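You operate a simulated robot arm through the tools that you are given. There is no shell and no other tool.

The job below is to be done with a simulated robot arm. You get a single attempt, and the scene is never put back.

JOB
Prime the dry sauce pump and wipe the smear off the worktop.
Fine: the sauce tub stands under the spout; pump till the first sauce lies in it, two full strokes of it at most; use the blue cloth and lay it back. What is to be rubbed or washed off counts as gone when no trace of it is left.

It is judged by the outcome, as a careful person would: the job done as asked, and still so three seconds after it is handed in. It fails if anything else is knocked over, pushed out of place, dropped, spilled or broken. Flat cloth is picked up by pressing the open fingertips on it (5 to 10 N) and closing them slowly along it; thin cloth reads only 2 to 8 mm in the jaws.

ROBOT AND FRAMES
A 7-joint arm with a two-finger parallel gripper, fixed in place. Base frame: the origin is on the floor under the middle of its stand, x ahead of it, y to its left, z up; the work surface is at about z = 740. Lengths are in mm, angles in rad, forces in N, time in s.
It reaches about 1372 mm from its shoulder. Its first joint turns from -2.601 to 2.601 rad. Payload 3.43 kg.
The tool frame sits at the grasp point between the pads (the TCP): z along the fingers, y along the line on which they close. The tips reach 30 mm beyond it. The gripper opens to 94 mm. The fingers are 28 mm wide and 10 mm thick; the gripper's body (50 by 96 mm) begins 55 mm behind the TCP.
Orientation is that of the tool frame in the base frame, as a unit quaternion [w, x, y, z]. With the fingers straight down and closing along the base's y, the tool's x points along the base's -x, its y along +y and its z along -z.

CONTROLS
- The arm moves only by the tool send_rows. Its argument "targets" is a list of rows, each a list of 3 entries, a list of its own where there are three numbers: the turn, a rotation vector about the tool's x, y, z in rad, then the shift along the tool's x, y, z in mm, then the gripper command, from -1 (shut) to 1 (fully open), values between in proportion. In form: [[[ax, ay, az], [dx, dy, dz], fingers], ...]. A call has 1 to 20 rows; each row is the pose to reach, as a shift and turn from the pose commanded when the call began, along the tool's axes at that moment. Each row takes 0.2 s and may step no farther than 50 mm and 0.15 rad from the row before; otherwise, or with a gripper value out of range, the whole call is refused. A pose out of reach is approached as far as the arm can. The call stops where the force on the tool passes 40 N (or 10 N more than at its start, if that is more) or the arm is blocked; 0.2 s more then pass. Each finger travels about 45 mm/s and halts on what it meets, pressing with about 23 N; the grip force reading is that of the motor and also rises with nothing between the fingers. The clock runs only during rows and for 0.2 s after the last one: add rows that repeat a pose to give the fingers time. It gives the time, the measured TCP pose, the force on the tool (base axes), the opening and the grip force at its end, in the units of the frame above (readings bear some noise), with the torque about the TCP (base axes, N m) and any sound that the robot's microphone picked up.
- Cameras (640 x 400 px; columns grow to the right, rows downward): "scene" is fixed at [51.8, -649.3, 1480.6]; the picture's right is [-0.54, -0.84, 0.00], its down [-0.70, 0.45, -0.55] and it looks along [0.47, -0.30, -0.83] (base axes); focal length 272 px, centre (320, 200). "wrist" rides on the gripper at [76, 14, -102] in the tool frame; the picture's right is [-0.18, 0.98, 0.00], its down [-0.75, -0.14, -0.64] and it looks along [-0.63, -0.12, 0.77] (tool axes); focal length 243 px, centre (320, 200). There is no depth. A picture from a camera that has moved, and an enlarged one, comes with that camera's place and axes in the base frame and with its lens.
- capture(camera): a new picture of that camera. The clock stands still meanwhile.
- close_up(camera, box): a new picture of the part [left, top, right, bottom] of that camera's present view, enlarged. The clock stands still meanwhile.
- finish_job(): hands the job in; it is judged then, once.

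Places have to be worked out from the pictures, the camera data and where the tool is seen. Open the gripper and draw the arm clear of the work before you hand the job in, unless the task says otherwise.

The tools are called as name(argument=value, ...) on one line, values as JSON. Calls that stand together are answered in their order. send_rows: Moves the arm, as the interface text tells. Its arguments: {"type":"object","properties":{"targets":{"type":"array"}},"required":["targets"]} The other tools are called the same way: capture (camera) takes a picture; close_up (camera, box) takes an enlarged picture of a part of a camera's view; finish_job () hands the job in.

At the start:

```text
clock: 0.0
ee_pos: [336.6, -751.2, 1179.3]
tool_rot: [0.001, -0.001, 1.0, 0.0]
ft_force: [0.4, -0.1, 0.0]
wrist_torque: [-0.01, 0.02, 0.02]
opening: 93.9
gripper_force: 0.0
```

scene: 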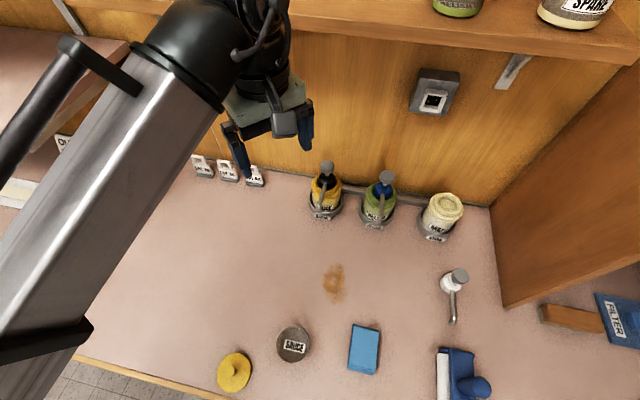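
wrist: 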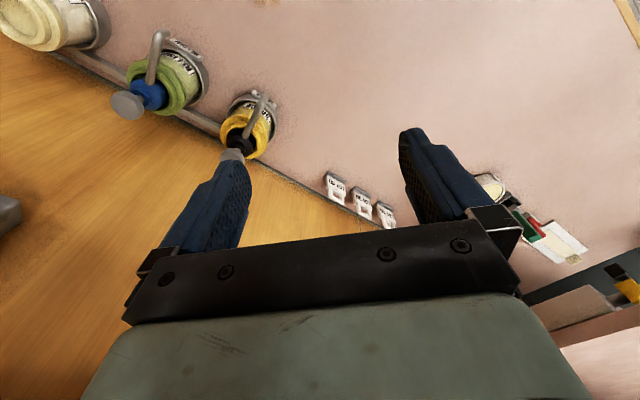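

I start by looking closer at the bottles, the sauce tub and the cloth before any motion.

close_up(camera="scene", box=[280, 140, 480, 265])

close_up(camera="scene", box=[200, 250, 400, 400])

close_up(camera="scene", box=[400, 240, 640, 400])

close_up(camera="scene", box=[380, 0, 640, 160])

close_up(camera="scene", box=[0, 100, 280, 275])

close_up(camera="wrist", box=[0, 0, 300, 190])

close_up(camera="wrist", box=[300, 120, 640, 340])

```text
3.20 times, centred on (380, 202) of scene
camera zoom: at [51.8, -649.3, 1480.6], right [-0.54, -0.84, 0.0], down [-0.7, 0.45, -0.55], along [0.47, -0.3, -0.83], focal length 871 px, centre (128, 192)
```

zoom: 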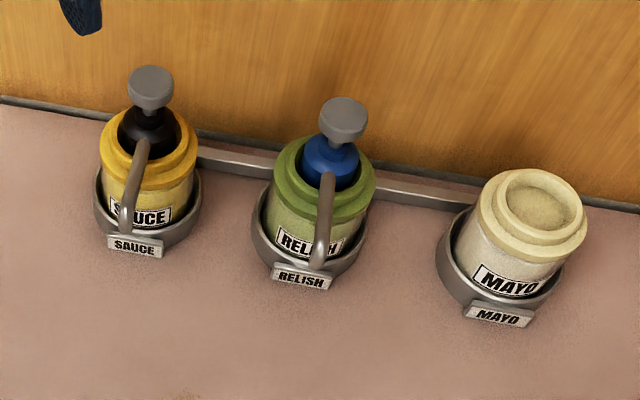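

```text
2.67 times, centred on (300, 325) of scene
camera zoom: at [51.8, -649.3, 1480.6], right [-0.54, -0.84, 0.0], down [-0.7, 0.45, -0.55], along [0.47, -0.3, -0.83], focal length 726 px, centre (373, -133)
```

zoom: 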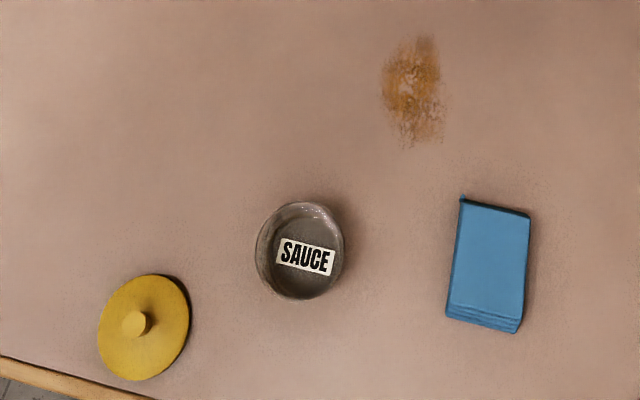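

```text
2.50 times, centred on (520, 320) of scene
camera zoom: at [51.8, -649.3, 1480.6], right [-0.54, -0.84, 0.0], down [-0.7, 0.45, -0.55], along [0.47, -0.3, -0.83], focal length 680 px, centre (-180, -100)
```

zoom: 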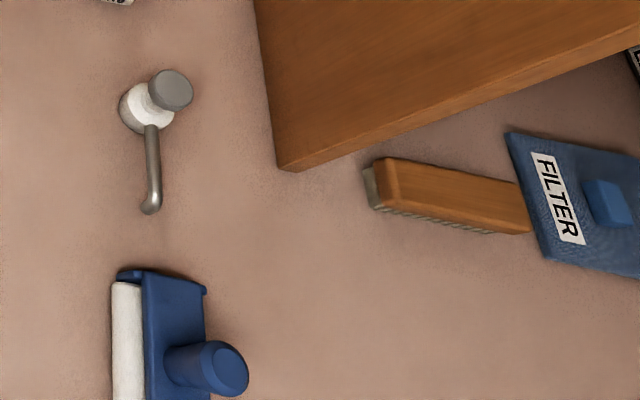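

```text
2.46 times, centred on (510, 80) of scene
camera zoom: at [51.8, -649.3, 1480.6], right [-0.54, -0.84, 0.0], down [-0.7, 0.45, -0.55], along [0.47, -0.3, -0.83], focal length 670 px, centre (-148, 495)
```

zoom: 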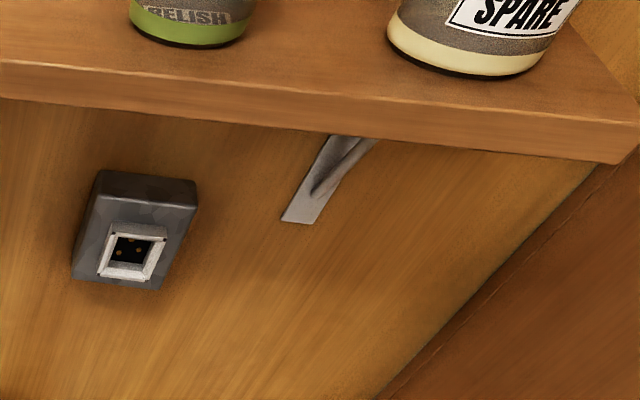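

```text
2.29 times, centred on (140, 188) of scene
camera zoom: at [51.8, -649.3, 1480.6], right [-0.54, -0.84, 0.0], down [-0.7, 0.45, -0.55], along [0.47, -0.3, -0.83], focal length 622 px, centre (731, 229)
```

zoom: 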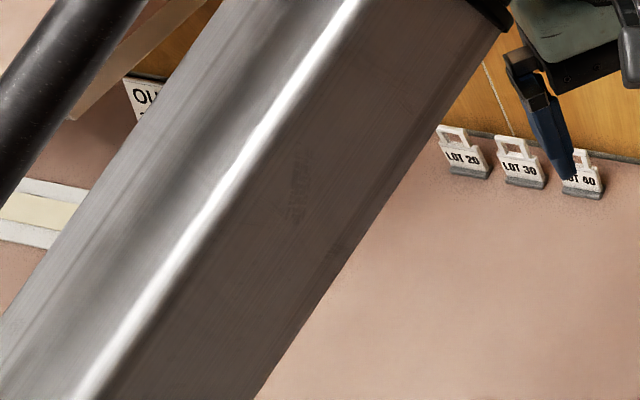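

```text
2.11 times, centred on (150, 95) of wrist
camera zoom: at [260.0, -734.9, 1280.8], right [0.18, 0.98, 0.0], down [0.75, -0.14, 0.64], along [0.63, -0.12, -0.77], focal length 511 px, centre (678, 421)
```

zoom: 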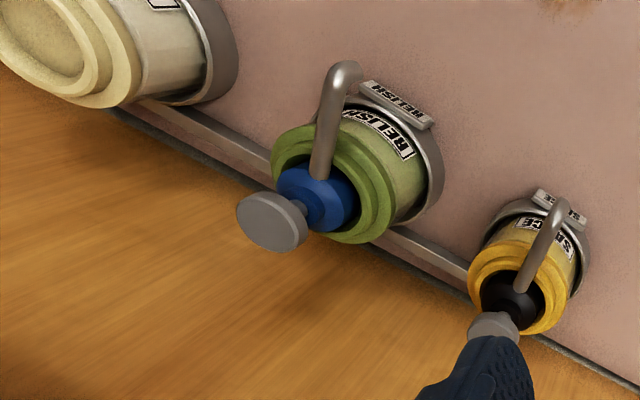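

```text
1.82 times, centred on (470, 230) of wrist
camera zoom: at [260.0, -734.9, 1280.8], right [0.18, 0.98, 0.0], down [0.75, -0.14, 0.64], along [0.63, -0.12, -0.77], focal length 441 px, centre (47, 146)
```

zoom: 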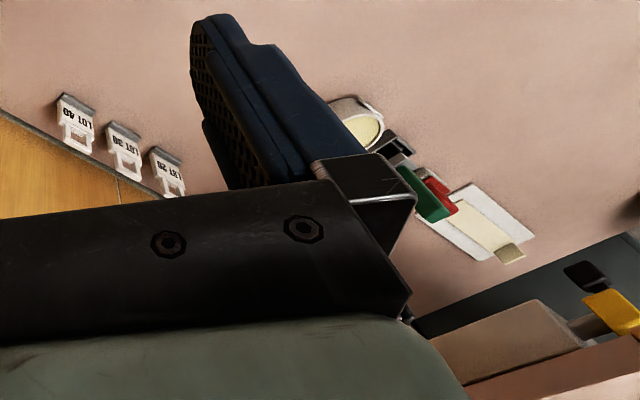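

The bench is turned about 45° to the base. The sauce pump knob is near (426,-911,~935) with its spout end near (363,-848). The tub is near (146,-637), the cloth near (50,-772) and the smear near (220,-803). I yaw the tool by 45° to line up with the bench, backing off a little, so the wrist camera faces the pumps.

send_rows(targets=[[[0, 0, 0.131], [15, 0, 0], 1], [[0, 0, 0.262], [30, 0, 0], 1], [[0, 0, 0.393], [45, 0, 0], 1], [[0, 0, 0.524], [60, 0, 0], 1], [[0, 0, 0.655], [75, 0, 0], 1], [[0, 0, 0.785], [90, 0, 0], 1], [[0, 0, 0.785], [90, 0, 0], 1]])

capture(camera="wrist")

capture(camera="scene")

```text
clock: 1.3
ee_pos: [258.8, -753.9, 1176.5]
tool_rot: [0.006, 0.334, 0.943, -0.009]
ft_force: [0.4, 0.0, -0.5]
wrist_torque: [0.06, -0.04, 0.03]
opening: 93.9
gripper_force: 0.1
stopped in row 6: the force on the tool passed its limit at 54 N (the readings are from after the stop); the commanded pose is now the measured one
```

```text
taken
camera wrist: at [206.5, -690.8, 1277.3], right [0.76, 0.65, -0.01], down [0.49, -0.57, 0.66], along [0.42, -0.5, -0.75], focal length 243 px, centre (320, 200)
```

wrist: 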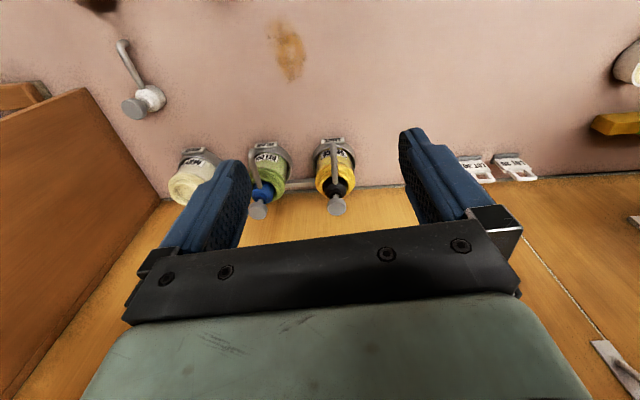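

```text
taken
```

scene: 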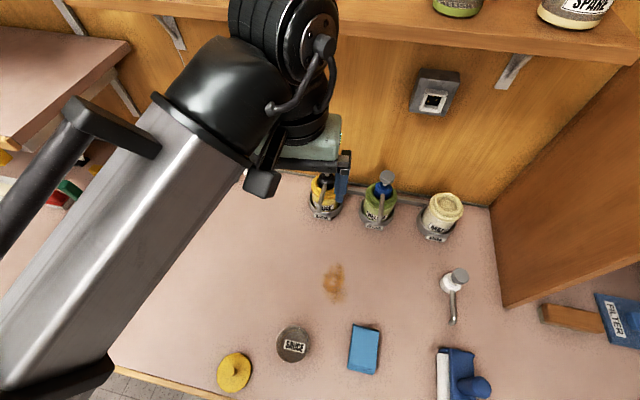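

The move stopped on a 54 N spike, though the force now reads zero. Nothing is visibly touching, so I look closer at the wrist and the surroundings before moving on.

close_up(camera="scene", box=[140, 0, 400, 200])

close_up(camera="wrist", box=[100, 0, 420, 230])

close_up(camera="wrist", box=[400, 0, 640, 400])

```text
2.00 times, centred on (270, 100) of scene
camera zoom: at [51.8, -649.3, 1480.6], right [-0.54, -0.84, 0.0], down [-0.7, 0.45, -0.55], along [0.47, -0.3, -0.83], focal length 544 px, centre (420, 400)
```

zoom: 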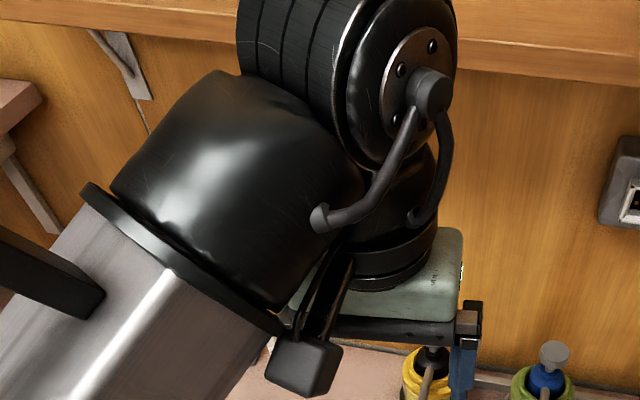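

```text
1.74 times, centred on (260, 115) of wrist
camera zoom: at [206.5, -690.8, 1277.3], right [0.76, 0.65, -0.01], down [0.49, -0.57, 0.66], along [0.42, -0.5, -0.75], focal length 422 px, centre (424, 348)
```

zoom: 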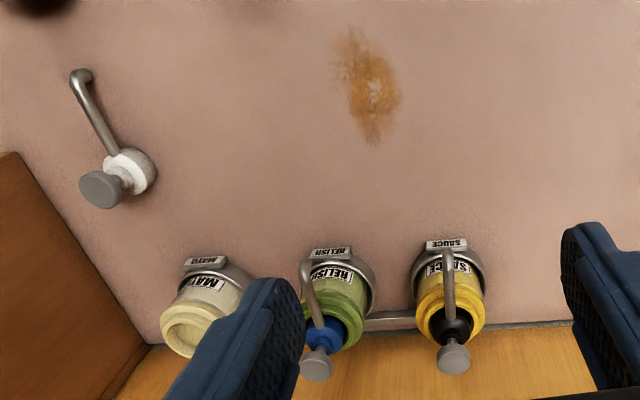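

```text
1.00 times, centred on (520, 200) of wrist (not enlarged: the box is as wide or as high as the picture)
camera zoom: at [206.5, -690.8, 1277.3], right [0.76, 0.65, -0.01], down [0.49, -0.57, 0.66], along [0.42, -0.5, -0.75], focal length 243 px, centre (120, 200)
```

zoom: 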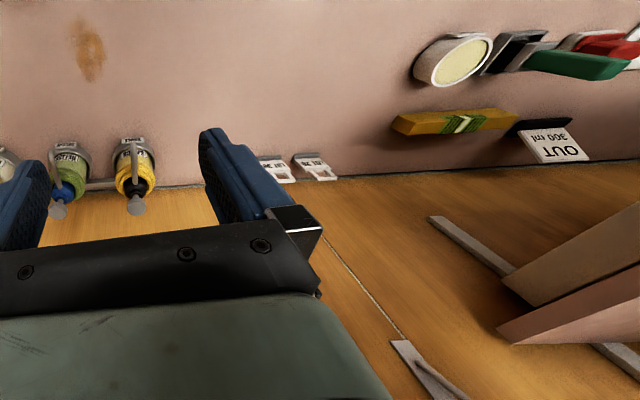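

The wrist camera's housing seems to have touched the forearm, which leaves that yaw blocked. I rotate the other way so the camera sits on the right-hand (mayo) side and the tool closes across the bench depth.

send_rows(targets=[[[0, 0, -0.14], [0, 0, 0], 1], [[0, 0, -0.28], [0, 0, 0], 1], [[0, 0, -0.42], [0, 0, 0], 1], [[0, 0, -0.56], [0, 0, 0], 1], [[0, 0, -0.7], [0, 0, 0], 1], [[0, 0, -0.84], [0, 0, 0], 1], [[0, 0, -0.98], [0, 0, 0], 1], [[0, 0, -1.12], [0, 0, 0], 1], [[0, 0, -1.26], [0, 0, 0], 1], [[0, 0, -1.4], [0, 0, 0], 1], [[0, 0, -1.466], [0, 0, 0], 1], [[0, 0, -1.466], [0, 0, 0], 1]])

capture(camera="wrist")

capture(camera="scene")

```text
clock: 3.9
ee_pos: [256.6, -754.3, 1176.9]
tool_rot: [-0.001, -0.383, 0.924, -0.01]
ft_force: [-0.2, 0.6, 0.0]
wrist_torque: [0.02, -0.01, 0.02]
opening: 94.0
gripper_force: 0.0
```

```text
taken
camera wrist: at [192.0, -793.9, 1279.5], right [-0.57, 0.82, -0.02], down [0.63, 0.45, 0.64], along [0.53, 0.35, -0.77], focal length 243 px, centre (320, 200)
```

wrist: 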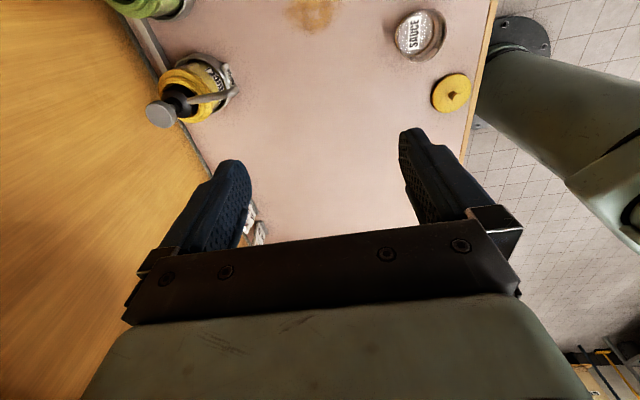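

```text
taken
```

scene: 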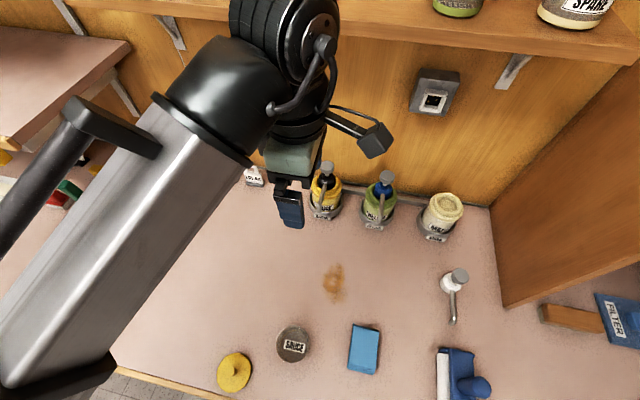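

Good, that yaw is free and the wrist camera now sees the sauce pump and tub from the right. I take enlarged views to triangulate them.

close_up(camera="wrist", box=[110, 30, 270, 160])

close_up(camera="wrist", box=[360, 0, 500, 120])

close_up(camera="scene", box=[290, 140, 420, 240])

```text
3.08 times, centred on (190, 95) of wrist
camera zoom: at [192.0, -793.9, 1279.5], right [-0.57, 0.82, -0.02], down [0.63, 0.45, 0.64], along [0.53, 0.35, -0.77], focal length 746 px, centre (720, 523)
```

zoom: 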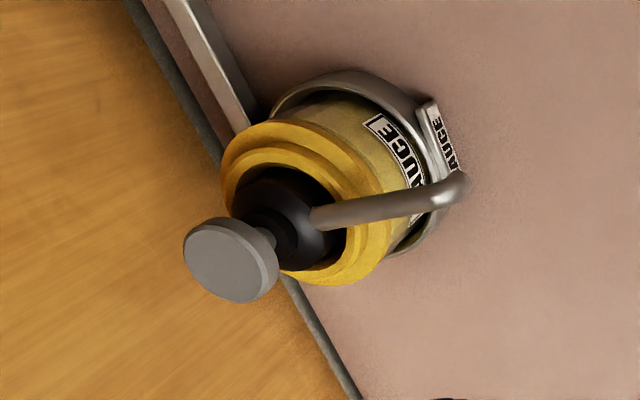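

```text
3.33 times, centred on (430, 60) of wrist
camera zoom: at [192.0, -793.9, 1279.5], right [-0.57, 0.82, -0.02], down [0.63, 0.45, 0.64], along [0.53, 0.35, -0.77], focal length 809 px, centre (-47, 667)
```

zoom: 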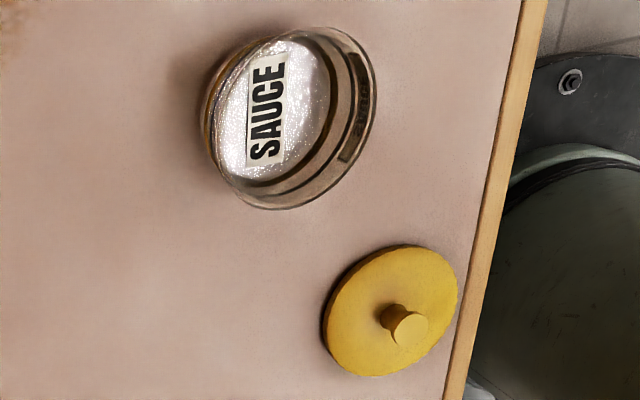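

```text
4.00 times, centred on (355, 190) of scene
camera zoom: at [51.8, -649.3, 1480.6], right [-0.54, -0.84, 0.0], down [-0.7, 0.45, -0.55], along [0.47, -0.3, -0.83], focal length 1088 px, centre (180, 240)
```

zoom: 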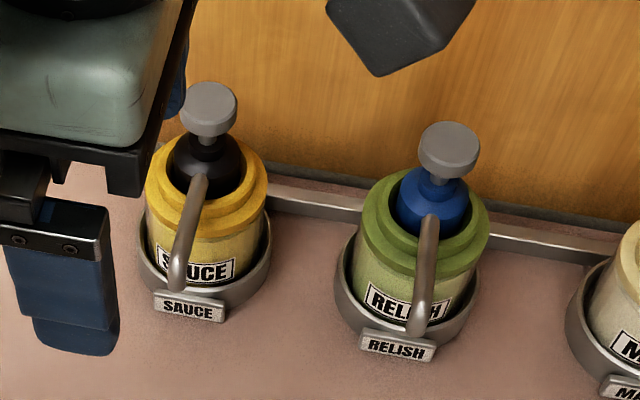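

The tub is an open clear dish about 80 mm across with a label in it, and the sauce pump stands free of anything above it. I do the wiping first. I move over the cloth near (51,-772) at z about 950, levelling the small tilt, to look at it closely.

send_rows(targets=[[[0, 0, 0], [19.5, 17.1, 28], 1], [[-0.0088, -0.0047, 0], [39, 34.2, 56.5], 1], [[-0.0177, -0.0095, 0], [58.4, 51.3, 84.8], 1], [[-0.0177, -0.0095, 0], [77.9, 68.4, 113], 1], [[-0.0177, -0.0095, 0], [97.3, 85.6, 141.3], 1], [[-0.0177, -0.0095, 0], [116.8, 102.7, 169.5], 1], [[-0.0177, -0.0095, 0], [136.2, 119.8, 197.8], 1], [[-0.0177, -0.0095, 0], [155.7, 136.9, 226], 1], [[-0.0177, -0.0095, 0], [155.7, 136.9, 226], 1]])

capture(camera="wrist")

capture(camera="scene")

```text
clock: 5.9
ee_pos: [49.7, -770.7, 950.7]
tool_rot: [0.0, -0.383, 0.924, 0.0]
ft_force: [-0.5, -0.6, 0.3]
wrist_torque: [-0.01, 0.01, 0.02]
opening: 94.1
gripper_force: 0.0
```

```text
taken
camera wrist: at [-14.3, -813.5, 1053.1], right [-0.56, 0.83, 0.0], down [0.63, 0.43, 0.64], along [0.53, 0.36, -0.77], focal length 243 px, centre (320, 200)
```

wrist: 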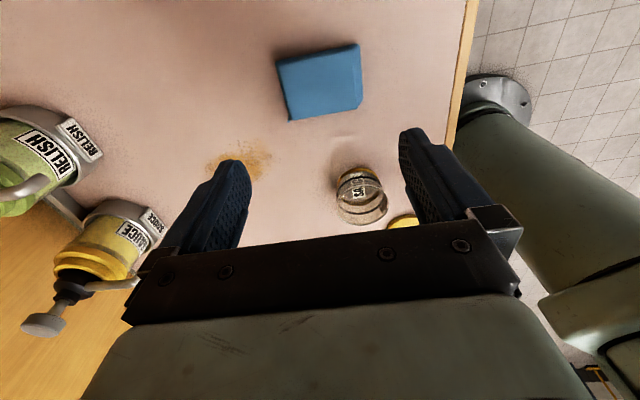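

```text
taken
```

scene: 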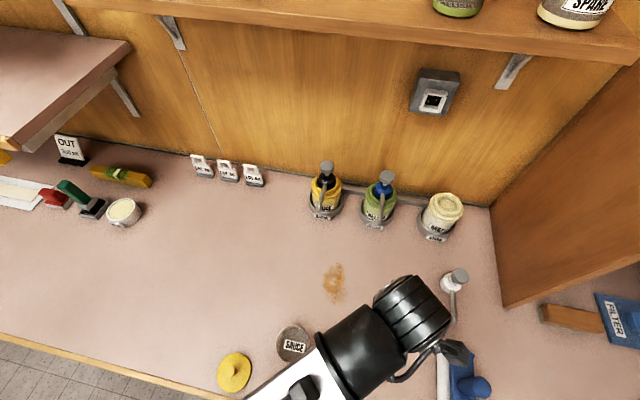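

The tool hangs over the cloth with a good side-on view of the sauce pump. I zoom in on the cloth, the tub and the pump to fix their positions.

close_up(camera="wrist", box=[250, 20, 420, 140])

close_up(camera="wrist", box=[310, 140, 430, 240])

close_up(camera="wrist", box=[0, 190, 180, 350])

```text
3.33 times, centred on (335, 80) of wrist
camera zoom: at [-14.3, -813.5, 1053.1], right [-0.56, 0.83, 0.0], down [0.63, 0.43, 0.64], along [0.53, 0.36, -0.77], focal length 809 px, centre (270, 600)
```

zoom: 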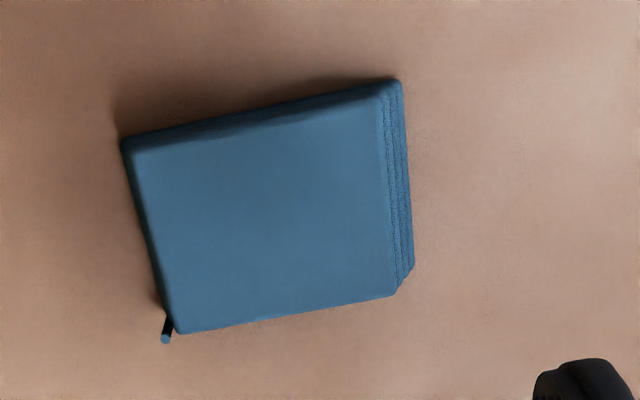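

```text
4.00 times, centred on (370, 190) of wrist
camera zoom: at [-14.3, -813.5, 1053.1], right [-0.56, 0.83, 0.0], down [0.63, 0.43, 0.64], along [0.53, 0.36, -0.77], focal length 970 px, centre (120, 240)
```

zoom: 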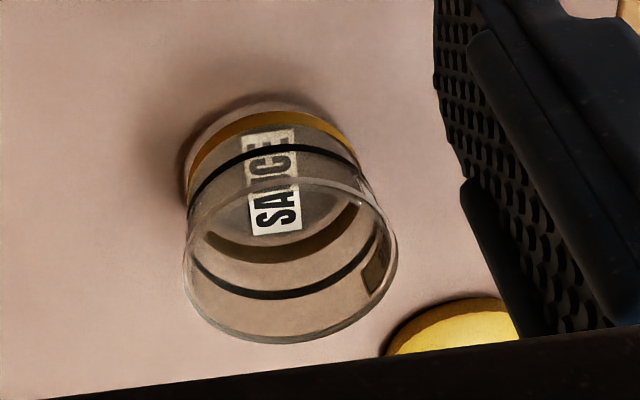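

```text
2.50 times, centred on (90, 270) of wrist
camera zoom: at [-14.3, -813.5, 1053.1], right [-0.56, 0.83, 0.0], down [0.63, 0.43, 0.64], along [0.53, 0.36, -0.77], focal length 606 px, centre (895, 25)
```

zoom: 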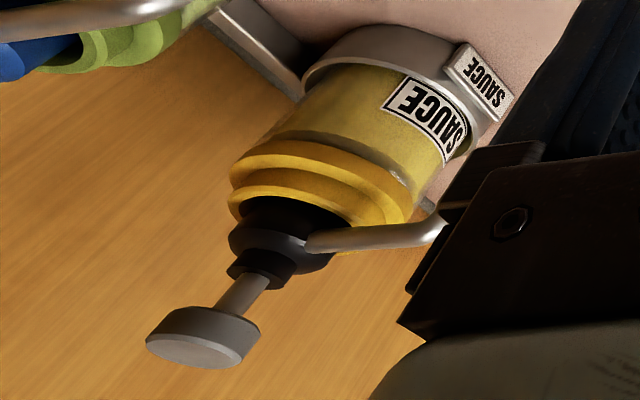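

The cloth is folded several layers thick, about 91 × 68 mm, centred near (51,-769) with its top near z = 750. I descend over its centre with the fingers about 60 mm open along its long side, stopping with the tips a little above it.

send_rows(targets=[[[0, 0, 0], [0, 0, 40], 0.277], [[0, 0, 0], [0, 0, 80], 0.277], [[0, 0, 0], [0, 0, 115], 0.277], [[0, 0, 0], [0, 0, 145], 0.277], [[0, 0, 0], [0, 0, 155], 0.277], [[0, 0, 0], [0, 0, 155], 0.277]])

capture(camera="wrist")

capture(camera="scene")

```text
clock: 7.2
ee_pos: [52.0, -772.1, 797.3]
tool_rot: [-0.002, -0.383, 0.924, -0.003]
ft_force: [0.1, 3.9, 13.7]
wrist_torque: [0.34, 0.14, 0.02]
opening: 60.2
gripper_force: 0.1
stopped in row 6: the force on the tool passed its limit at 42 N (the readings are from after the stop); the commanded pose is now the measured one
```

```text
taken
camera wrist: at [-12.3, -814.2, 900.2], right [-0.56, 0.83, 0.0], down [0.63, 0.44, 0.64], along [0.53, 0.36, -0.77], focal length 243 px, centre (320, 200)
```

wrist: 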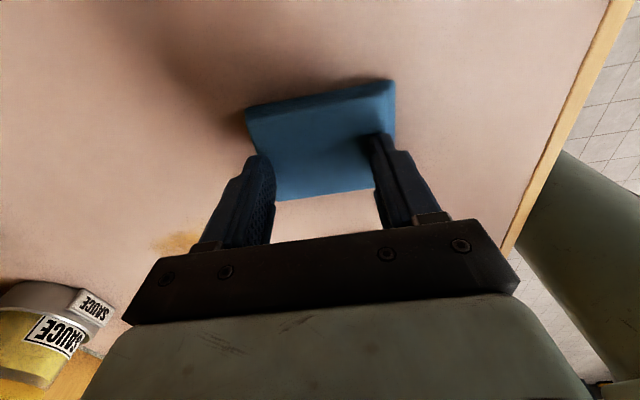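

```text
taken
```

scene: 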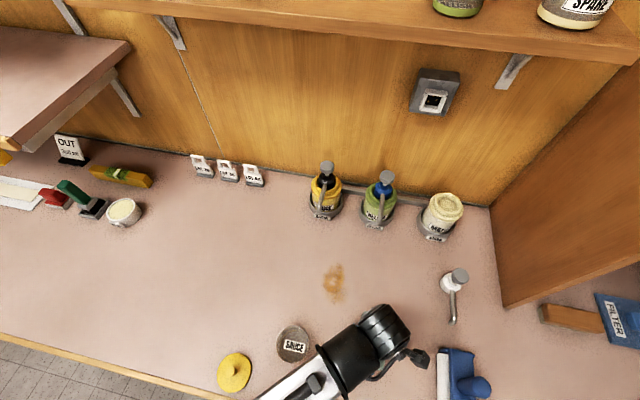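

The tips are already on the cloth at TCP z = 797, so its top is near 767 and it is a thick fold. The force is 13.7 N, so I ease up about 1 mm to get into the 5–10 N window.

send_rows(targets=[[[0, 0, 0], [0, 0, -0.7], 0.277], [[0, 0, 0], [0, 0, -0.7], 0.277]])

close_up(camera="wrist", box=[200, 50, 450, 250])

```text
clock: 7.8
ee_pos: [52.4, -773.1, 797.4]
tool_rot: [0.0, -0.382, 0.924, -0.003]
ft_force: [-4.7, 1.7, 7.2]
wrist_torque: [0.17, 0.24, 0.09]
opening: 60.9
gripper_force: 0.8
```

```text
2.00 times, centred on (325, 150) of wrist
camera zoom: at [-11.7, -814.6, 900.4], right [-0.56, 0.83, 0.0], down [0.63, 0.44, 0.64], along [0.53, 0.36, -0.77], focal length 485 px, centre (310, 300)
```

zoom: 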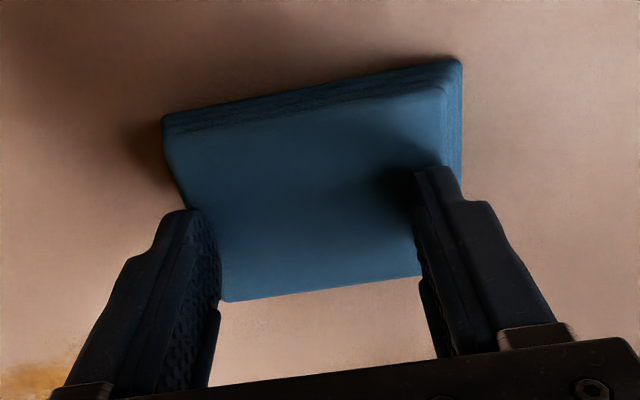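

The left finger rests right at the cloth's wall-side edge. I lift slightly, narrow the opening to about 42 mm, shift 4 mm toward the near side and then press again.

send_rows(targets=[[[0, 0, 0], [0, 0, -8], 0.277], [[0, 0, 0], [0, 4, -8], -0.1], [[0, 0, 0], [0, 4, -8], -0.1], [[0, 0, 0], [0, 4, -8], -0.1], [[0, 0, 0], [0, 4, -4], -0.1], [[0, 0, 0], [0, 4, -2], -0.1], [[0, 0, 0], [0, 4, -1], -0.1], [[0, 0, 0], [0, 4, -0.3], -0.1]])

close_up(camera="wrist", box=[200, 50, 450, 250])

```text
clock: 9.7
ee_pos: [50.8, -770.7, 797.7]
tool_rot: [-0.001, -0.382, 0.924, -0.002]
ft_force: [-1.7, -1.2, 2.7]
wrist_torque: [0.01, 0.06, 0.01]
opening: 42.7
gripper_force: 0.8
```

```text
2.00 times, centred on (325, 150) of wrist
camera zoom: at [-15.1, -812.1, 900.5], right [-0.56, 0.83, 0.0], down [0.63, 0.44, 0.64], along [0.53, 0.36, -0.77], focal length 485 px, centre (310, 300)
```

zoom: 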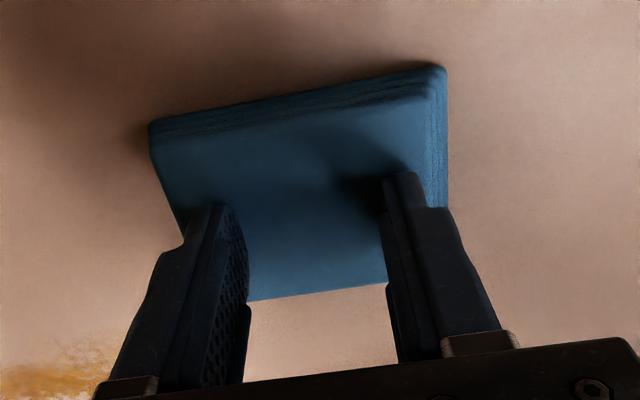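

Both fingertips are now on the cloth at 2.7 N. I press a little further to reach 5–10 N.

send_rows(targets=[[[0, 0, 0], [0, 0, 0.6], -0.1], [[0, 0, 0], [0, 0, 0.6], -0.1]])

```text
clock: 10.2
ee_pos: [48.6, -770.4, 797.3]
tool_rot: [-0.001, -0.383, 0.924, -0.003]
ft_force: [-0.1, -0.4, 10.2]
wrist_torque: [0.1, 0.06, 0.0]
opening: 42.7
gripper_force: 0.6
```

The press reads about 10 N, so I ease up by 0.1 mm and close the fingers slowly along the cloth.

send_rows(targets=[[[0, 0, 0], [0, 0, -0.1], -0.145], [[0, 0, 0], [0, 0, -0.1], -0.19], [[0, 0, 0], [0, 0, -0.1], -0.235], [[0, 0, 0], [0, 0, -0.1], -0.28], [[0, 0, 0], [0, 0, -0.1], -0.325], [[0, 0, 0], [0, 0, -0.1], -0.37], [[0, 0, 0], [0, 0, -0.1], -0.415], [[0, 0, 0], [0, 0, -0.1], -0.46], [[0, 0, 0], [0, 0, -0.1], -0.505], [[0, 0, 0], [0, 0, -0.1], -0.55], [[0, 0, 0], [0, 0, -0.1], -0.595], [[0, 0, 0], [0, 0, -0.1], -0.64], [[0, 0, 0], [0, 0, -0.1], -0.685], [[0, 0, 0], [0, 0, -0.1], -0.73], [[0, 0, 0], [0, 0, -0.1], -0.775], [[0, 0, 0], [0, 0, -0.1], -0.82], [[0, 0, 0], [0, 0, -0.1], -0.865], [[0, 0, 0], [0, 0, -0.1], -0.91], [[0, 0, 0], [0, 0, -0.1], -0.955], [[0, 0, 0], [0, 0, -0.1], -1]])

close_up(camera="wrist", box=[200, 50, 450, 250])

```text
clock: 14.4
ee_pos: [49.7, -772.1, 797.4]
tool_rot: [-0.001, -0.383, 0.924, -0.002]
ft_force: [-3.4, 4.2, 18.1]
wrist_torque: [0.15, 0.1, 0.02]
opening: 0.0
gripper_force: 20.0
```

```text
2.00 times, centred on (325, 150) of wrist
camera zoom: at [-15.1, -811.9, 900.1], right [-0.56, 0.83, 0.0], down [0.63, 0.44, 0.64], along [0.53, 0.36, -0.77], focal length 485 px, centre (310, 300)
```

zoom: 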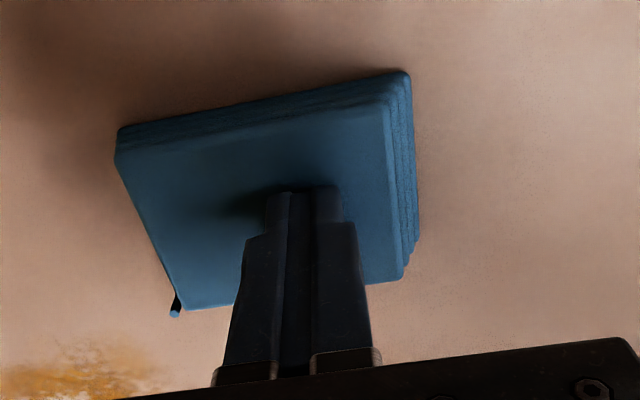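

The jaws closed to 0 mm. The cloth is a firm folded pad about 27 mm thick, so it should be gripped across its 68 mm width instead. I lift, open and yaw the tool 90° the free way so the fingers close along the cloth's short side.

send_rows(targets=[[[0, 0, 0], [0, 0, -20], -1], [[0, 0, 0], [0, 0, -60], 0], [[0, 0, 0], [0, 0, -100], 1], [[0, 0, -0.14], [0, 0, -120], 1], [[0, 0, -0.28], [0, 0, -120], 1], [[0, 0, -0.42], [0, 0, -120], 1], [[0, 0, -0.56], [0, 0, -120], 1], [[0, 0, -0.7], [0, 0, -120], 1], [[0, 0, -0.84], [0, 0, -120], 1], [[0, 0, -0.98], [0, 0, -120], 1], [[0, 0, -1.12], [0, 0, -120], 1], [[0, 0, -1.26], [0, 0, -120], 1], [[0, 0, -1.4], [0, 0, -120], 1], [[0, 0, -1.5], [0, 0, -120], 1], [[0, 0, -1.57], [0, 0, -120], 1], [[0, 0, -1.57], [0, 0, -120], 1]])

capture(camera="wrist")

capture(camera="scene")

```text
clock: 17.9
ee_pos: [66.3, -770.3, 917.1]
tool_rot: [-0.002, -0.668, 0.744, 0.0]
ft_force: [-0.5, 0.2, 0.4]
wrist_torque: [0.02, 0.0, 0.01]
opening: 94.1
gripper_force: 0.0
out of reach, approached as far as the arm can: row 8, 9, 10, 11, 12, 13, 14, 15, 16
```

```text
taken
camera wrist: at [44.7, -841.1, 1019.9], right [-0.96, 0.29, 0.0], down [0.22, 0.74, 0.64], along [0.18, 0.61, -0.77], focal length 243 px, centre (320, 200)
```

wrist: 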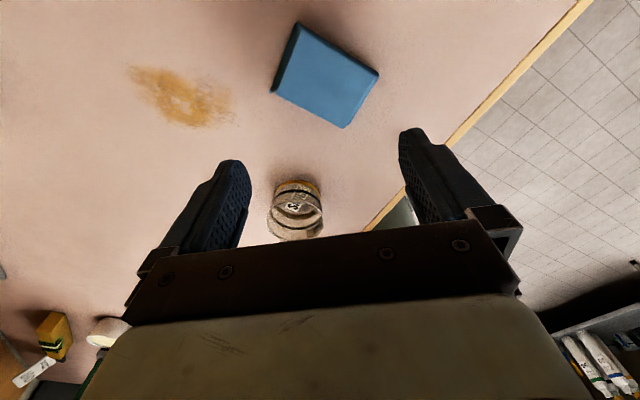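

```text
taken
```

scene: 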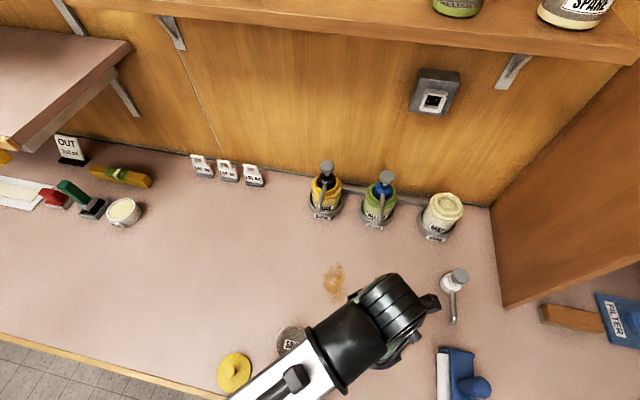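

The wrist's joint limit stops this rotation at about φ = 264°. The cloth's centre is now near (58,-781), about 15 mm toward the wall from its original (47,-771), to which I must return it. I try the other direction at this lower height, where the forearm should clear, beginning with a few steps.

send_rows(targets=[[[0, 0, 0.14], [0, 0, 0], 1], [[0, 0, 0.28], [0, 0, 0], 1], [[0, 0, 0.42], [0, 0, 0], 1], [[0, 0, 0.56], [0, 0, 0], 1], [[0, 0, 0.7], [0, 0, 0], 1], [[0, 0, 0.84], [0, 0, 0], 1], [[0, 0, 0.98], [0, 0, 0], 1], [[0, 0, 0.98], [0, 0, 0], 1]])

```text
clock: 19.6
ee_pos: [65.8, -767.9, 917.1]
tool_rot: [-0.001, -0.238, 0.971, -0.001]
ft_force: [-0.1, 0.1, -0.3]
wrist_torque: [0.01, 0.03, -0.01]
opening: 94.1
gripper_force: 0.0
```

The commanded pose follows the measured one, and φ is now about 207.5°. I continue toward φ = 135° in steps, watching for contact.

send_rows(targets=[[[0, 0, 0.14], [0, 0, 0], 1], [[0, 0, 0.28], [0, 0, 0], 1], [[0, 0, 0.42], [0, 0, 0], 1], [[0, 0, 0.56], [0, 0, 0], 1], [[0, 0, 0.7], [0, 0, 0], 1], [[0, 0, 0.82], [0, 0, 0], 1], [[0, 0, 0.94], [0, 0, 0], 1], [[0, 0, 0.94], [0, 0, 0], 1]])

capture(camera="scene")

capture(camera="wrist")

```text
clock: 21.4
ee_pos: [65.9, -768.8, 917.1]
tool_rot: [-0.001, 0.228, 0.974, -0.003]
ft_force: [-0.9, 0.0, -0.5]
wrist_torque: [-0.01, 0.01, 0.0]
opening: 93.9
gripper_force: 0.0
```

```text
taken
```

scene: 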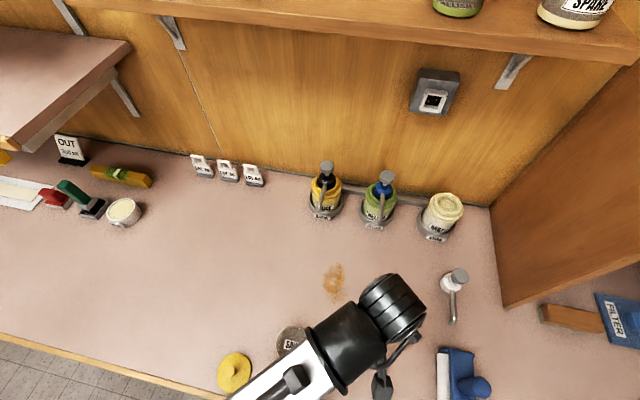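

```text
taken
camera wrist: at [5.0, -720.0, 1019.2], right [0.6, 0.8, 0.0], down [0.61, -0.46, 0.64], along [0.51, -0.39, -0.77], focal length 243 px, centre (320, 200)
```

wrist: 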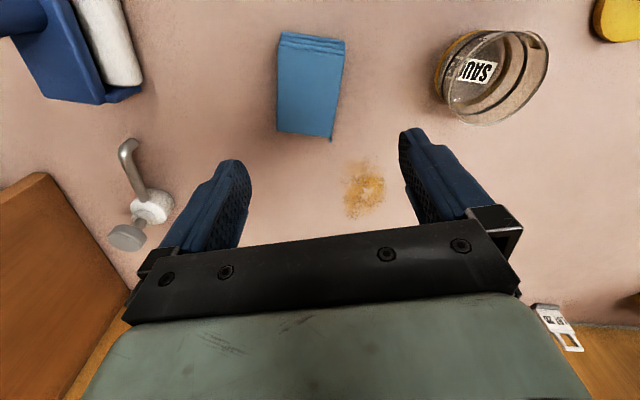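

φ is now about 153.6° with no contact, and the camera still clears the forearm. I turn the last 0.32 rad.

send_rows(targets=[[[0, 0, 0.08], [0, 0, 0], 1], [[0, 0, 0.16], [0, 0, 0], 1], [[0, 0, 0.24], [0, 0, 0], 1], [[0, 0, 0.32], [0, 0, 0], 1], [[0, 0, 0.32], [0, 0, 0], 1]])

capture(camera="scene")

capture(camera="wrist")

```text
clock: 22.6
ee_pos: [67.0, -768.2, 917.6]
tool_rot: [0.0, 0.379, 0.925, -0.003]
ft_force: [0.6, 0.7, 0.3]
wrist_torque: [-0.01, 0.03, -0.01]
opening: 93.7
gripper_force: 0.0
```

```text
taken
```

scene: 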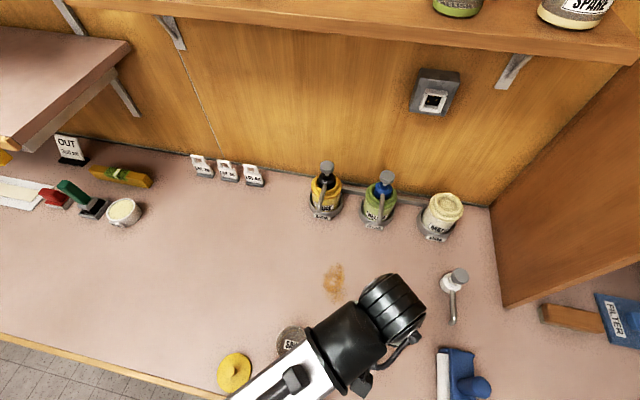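

```text
taken
camera wrist: at [22.8, -702.5, 1019.4], right [0.82, 0.57, 0.0], down [0.44, -0.63, 0.64], along [0.36, -0.53, -0.77], focal length 243 px, centre (320, 200)
```

wrist: 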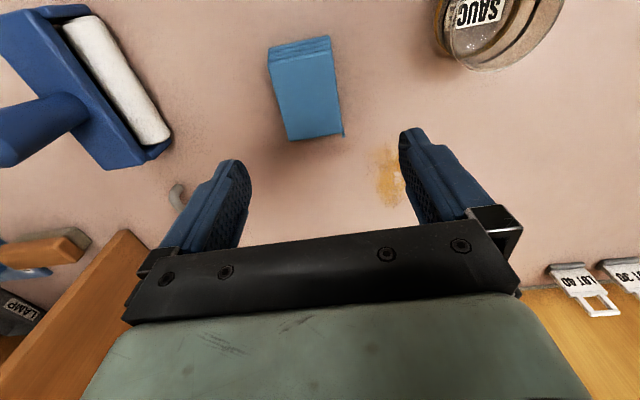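

φ = 135° is reached freely, so the fingers now close along the cloth's width. I zoom in to locate the cloth precisely.

close_up(camera="wrist", box=[230, 20, 390, 150])

```text
3.08 times, centred on (310, 85) of wrist
camera zoom: at [22.8, -702.5, 1019.4], right [0.82, 0.57, 0.0], down [0.44, -0.63, 0.64], along [0.36, -0.53, -0.77], focal length 746 px, centre (351, 554)
```

zoom: 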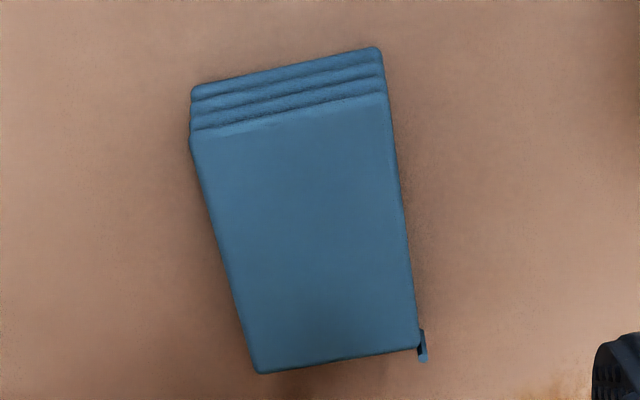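

The pad's top is about 60 × 81 mm and centred near (59,-775), aligned with the jaws. I descend open over it so the tips end about 10 mm above the worktop on both sides.

send_rows(targets=[[[0, 0, 0], [2.3, -10.4, 30], 1], [[0, 0, 0], [2.3, -10.4, 70], 1], [[0, 0, 0], [2.3, -10.4, 105], 1], [[0, 0, 0], [2.3, -10.4, 128], 1], [[0, 0, 0], [2.3, -10.4, 137], 1], [[0, 0, 0], [2.3, -10.4, 137], 1]])

capture(camera="wrist")

capture(camera="scene")

```text
clock: 24.1
ee_pos: [57.1, -773.0, 778.3]
tool_rot: [-0.001, 0.379, 0.925, -0.003]
ft_force: [-0.5, 0.5, -0.5]
wrist_torque: [-0.01, 0.05, -0.02]
opening: 94.1
gripper_force: 0.0
```

```text
taken
camera wrist: at [11.6, -707.6, 880.0], right [0.82, 0.57, 0.0], down [0.44, -0.63, 0.64], along [0.36, -0.53, -0.77], focal length 243 px, centre (320, 200)
```

wrist: 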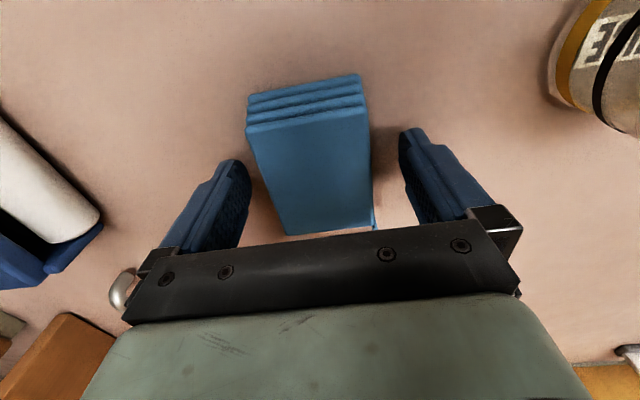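

```text
taken
```

scene: 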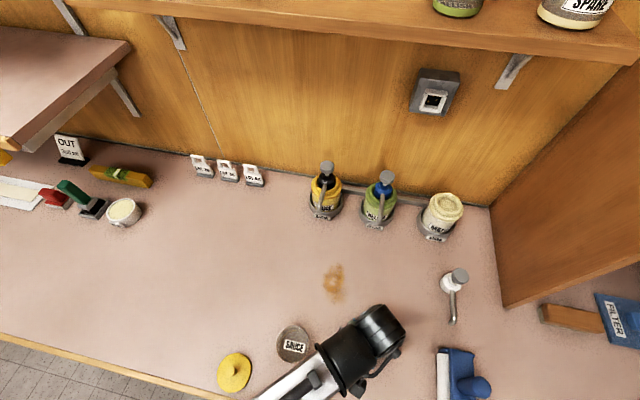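

The pad sits between the fingers with margin on both sides. I close the fingers on it gradually.

send_rows(targets=[[[0, 0, 0], [0, 0, 0], 0.6], [[0, 0, 0], [0, 0, 0], 0.4], [[0, 0, 0], [0, 0, 0], 0.3], [[0, 0, 0], [0, 0, 0], 0.2], [[0, 0, 0], [0, 0, 0], 0.1], [[0, 0, 0], [0, 0, 0], 0.0], [[0, 0, 0], [0, 0, 0], 0.0]])

capture(camera="wrist")

```text
clock: 25.6
ee_pos: [55.8, -773.9, 777.5]
tool_rot: [0.0, 0.379, 0.925, -0.003]
ft_force: [-0.1, -0.7, 1.2]
wrist_torque: [0.01, 0.0, 0.0]
opening: 60.7
gripper_force: 22.8
```

```text
taken
camera wrist: at [11.6, -707.6, 880.1], right [0.82, 0.57, 0.0], down [0.44, -0.63, 0.64], along [0.36, -0.53, -0.77], focal length 243 px, centre (320, 200)
```

wrist: 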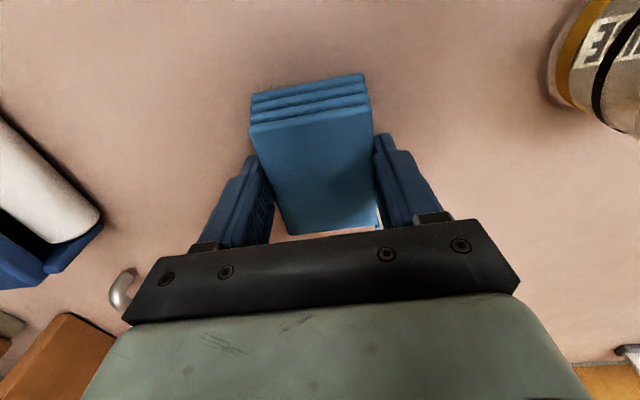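

The pad is held firmly at 60.7 mm with 22.8 N. I lift it clear, carry it over the smear at about (212,-806), and yaw back to φ of about 180° so the camera keeps away from the forearm.

send_rows(targets=[[[0, 0, 0], [0, 0, -10], 0.0], [[0, 0, 0], [0, 0, -35], 0.0], [[0, 0, 0], [0, 0, -62], 0.0], [[0, 0, -0.13], [-22.3, 14.5, -62], 0.0], [[0, 0, -0.26], [-44.5, 28.9, -62], 0.0], [[0, 0, -0.39], [-66.8, 43.4, -62], 0.0], [[0, 0, -0.52], [-89, 57.8, -62], 0.0], [[0, 0, -0.65], [-111.3, 72.3, -62], 0.0], [[0, 0, -0.78], [-133.6, 86.7, -62], 0.0], [[0, 0, -0.78], [-133.6, 86.7, -62], 0.0]])

capture(camera="wrist")

capture(camera="scene")

```text
clock: 27.9
ee_pos: [214.0, -804.5, 844.6]
tool_rot: [-0.001, -0.001, 1.0, -0.002]
ft_force: [-0.4, -0.6, -0.9]
wrist_torque: [0.01, 0.01, -0.02]
opening: 60.9
gripper_force: 22.6
```

```text
taken
camera wrist: at [137.8, -788.7, 947.1], right [0.18, 0.98, 0.0], down [0.76, -0.14, 0.64], along [0.63, -0.12, -0.77], focal length 243 px, centre (320, 200)
```

wrist: 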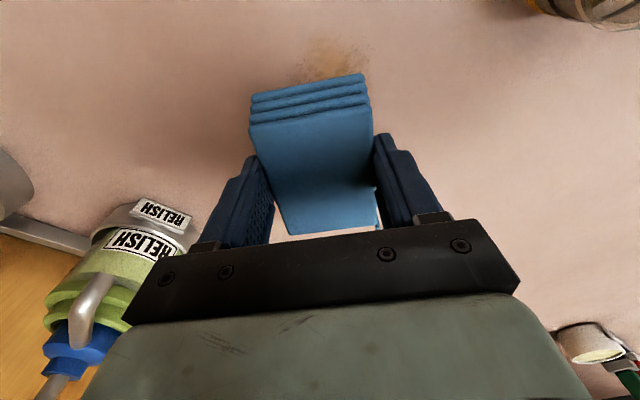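

```text
taken
```

scene: 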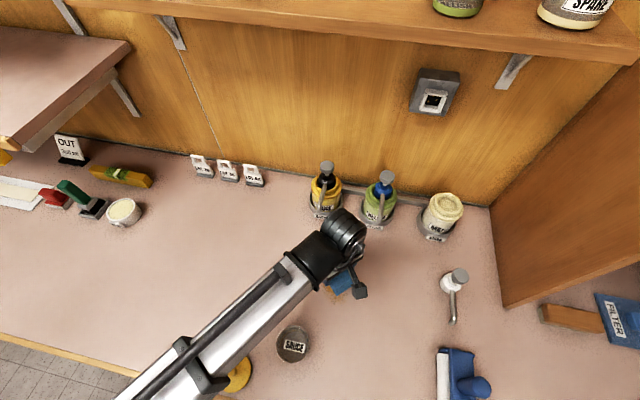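

The pad is held level above the smear and lifted cleanly. I lower it to just above the worktop.

send_rows(targets=[[[0, 0, 0], [0, 0, 30], 0.0], [[0, 0, 0], [0, 0, 55], 0.0], [[0, 0, 0], [0, 0, 62], 0.0], [[0, 0, 0], [0, 0, 64], 0.0], [[0, 0, 0], [0, 0, 65], 0.0], [[0, 0, 0], [0, 0, 65], 0.0]])

```text
clock: 29.2
ee_pos: [213.6, -806.5, 779.2]
tool_rot: [-0.001, -0.001, 1.0, -0.002]
ft_force: [2.2, 2.2, 16.2]
wrist_torque: [0.3, -0.4, -0.01]
opening: 61.1
gripper_force: 22.7
```

The pad is down with about 16 N. I wipe along the smear's long axis in overlapping strokes of ±60 mm with ±20 mm offsets, with slightly less pressure.

send_rows(targets=[[[0, 0, 0], [-10.6, -10.6, -0.3], 0.0], [[0, 0, 0], [-21.2, -21.2, -0.3], 0.0], [[0, 0, 0], [-31.8, -31.8, -0.3], 0.0], [[0, 0, 0], [-42.4, -42.4, -0.3], 0.0], [[0, 0, 0], [-28.3, -56.6, -0.3], 0.0], [[0, 0, 0], [-17.7, -45.9, -0.3], 0.0], [[0, 0, 0], [-3.6, -31.8, -0.3], 0.0], [[0, 0, 0], [10.6, -17.6, -0.3], 0.0], [[0, 0, 0], [24.7, -3.5, -0.3], 0.0], [[0, 0, 0], [38.8, 10.6, -0.3], 0.0], [[0, 0, 0], [53, 24.8, -0.3], 0.0], [[0, 0, 0], [42.4, 42.4, -0.3], 0.0], [[0, 0, 0], [28.3, 28.3, -0.3], 0.0], [[0, 0, 0], [14.1, 14.1, -0.3], 0.0], [[0, 0, 0], [0, 0, -0.3], 0.0], [[0, 0, 0], [-14.1, 14.1, -0.3], 0.0], [[0, 0, 0], [-28.3, 0, -0.3], 0.0], [[0, 0, 0], [-42.4, -14.1, -0.3], 0.0], [[0, 0, 0], [-56.6, -28.3, -0.3], 0.0], [[0, 0, 0], [-42.4, -42.4, -0.3], 0.0]])

capture(camera="wrist")

capture(camera="scene")

```text
clock: 33.5
ee_pos: [260.0, -848.2, 777.4]
tool_rot: [-0.001, -0.002, 1.0, -0.001]
ft_force: [5.5, 3.2, 12.0]
wrist_torque: [0.18, 0.02, -0.07]
opening: 60.9
gripper_force: 22.9
```

```text
taken
camera wrist: at [183.1, -832.2, 879.6], right [0.18, 0.98, 0.0], down [0.75, -0.14, 0.64], along [0.63, -0.12, -0.77], focal length 243 px, centre (320, 200)
```

wrist: 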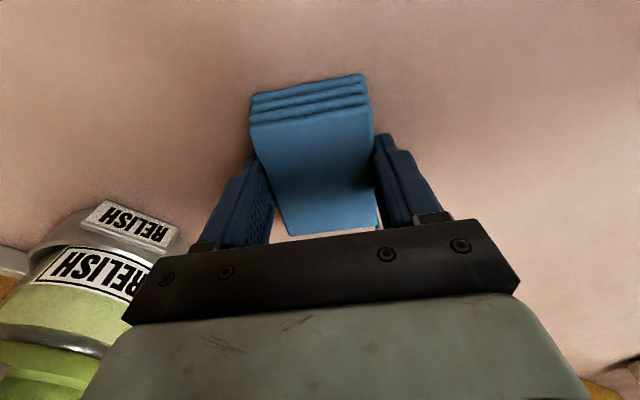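

```text
taken
```

scene: 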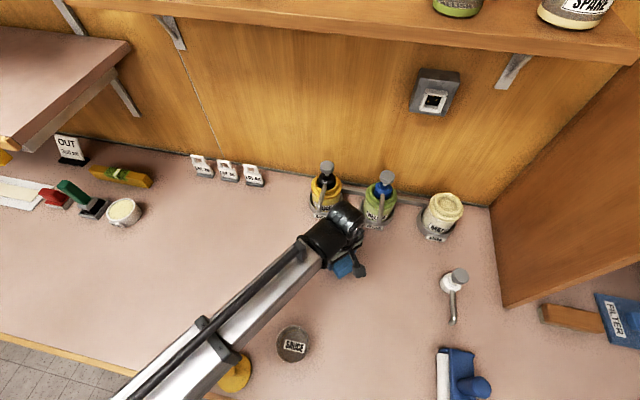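

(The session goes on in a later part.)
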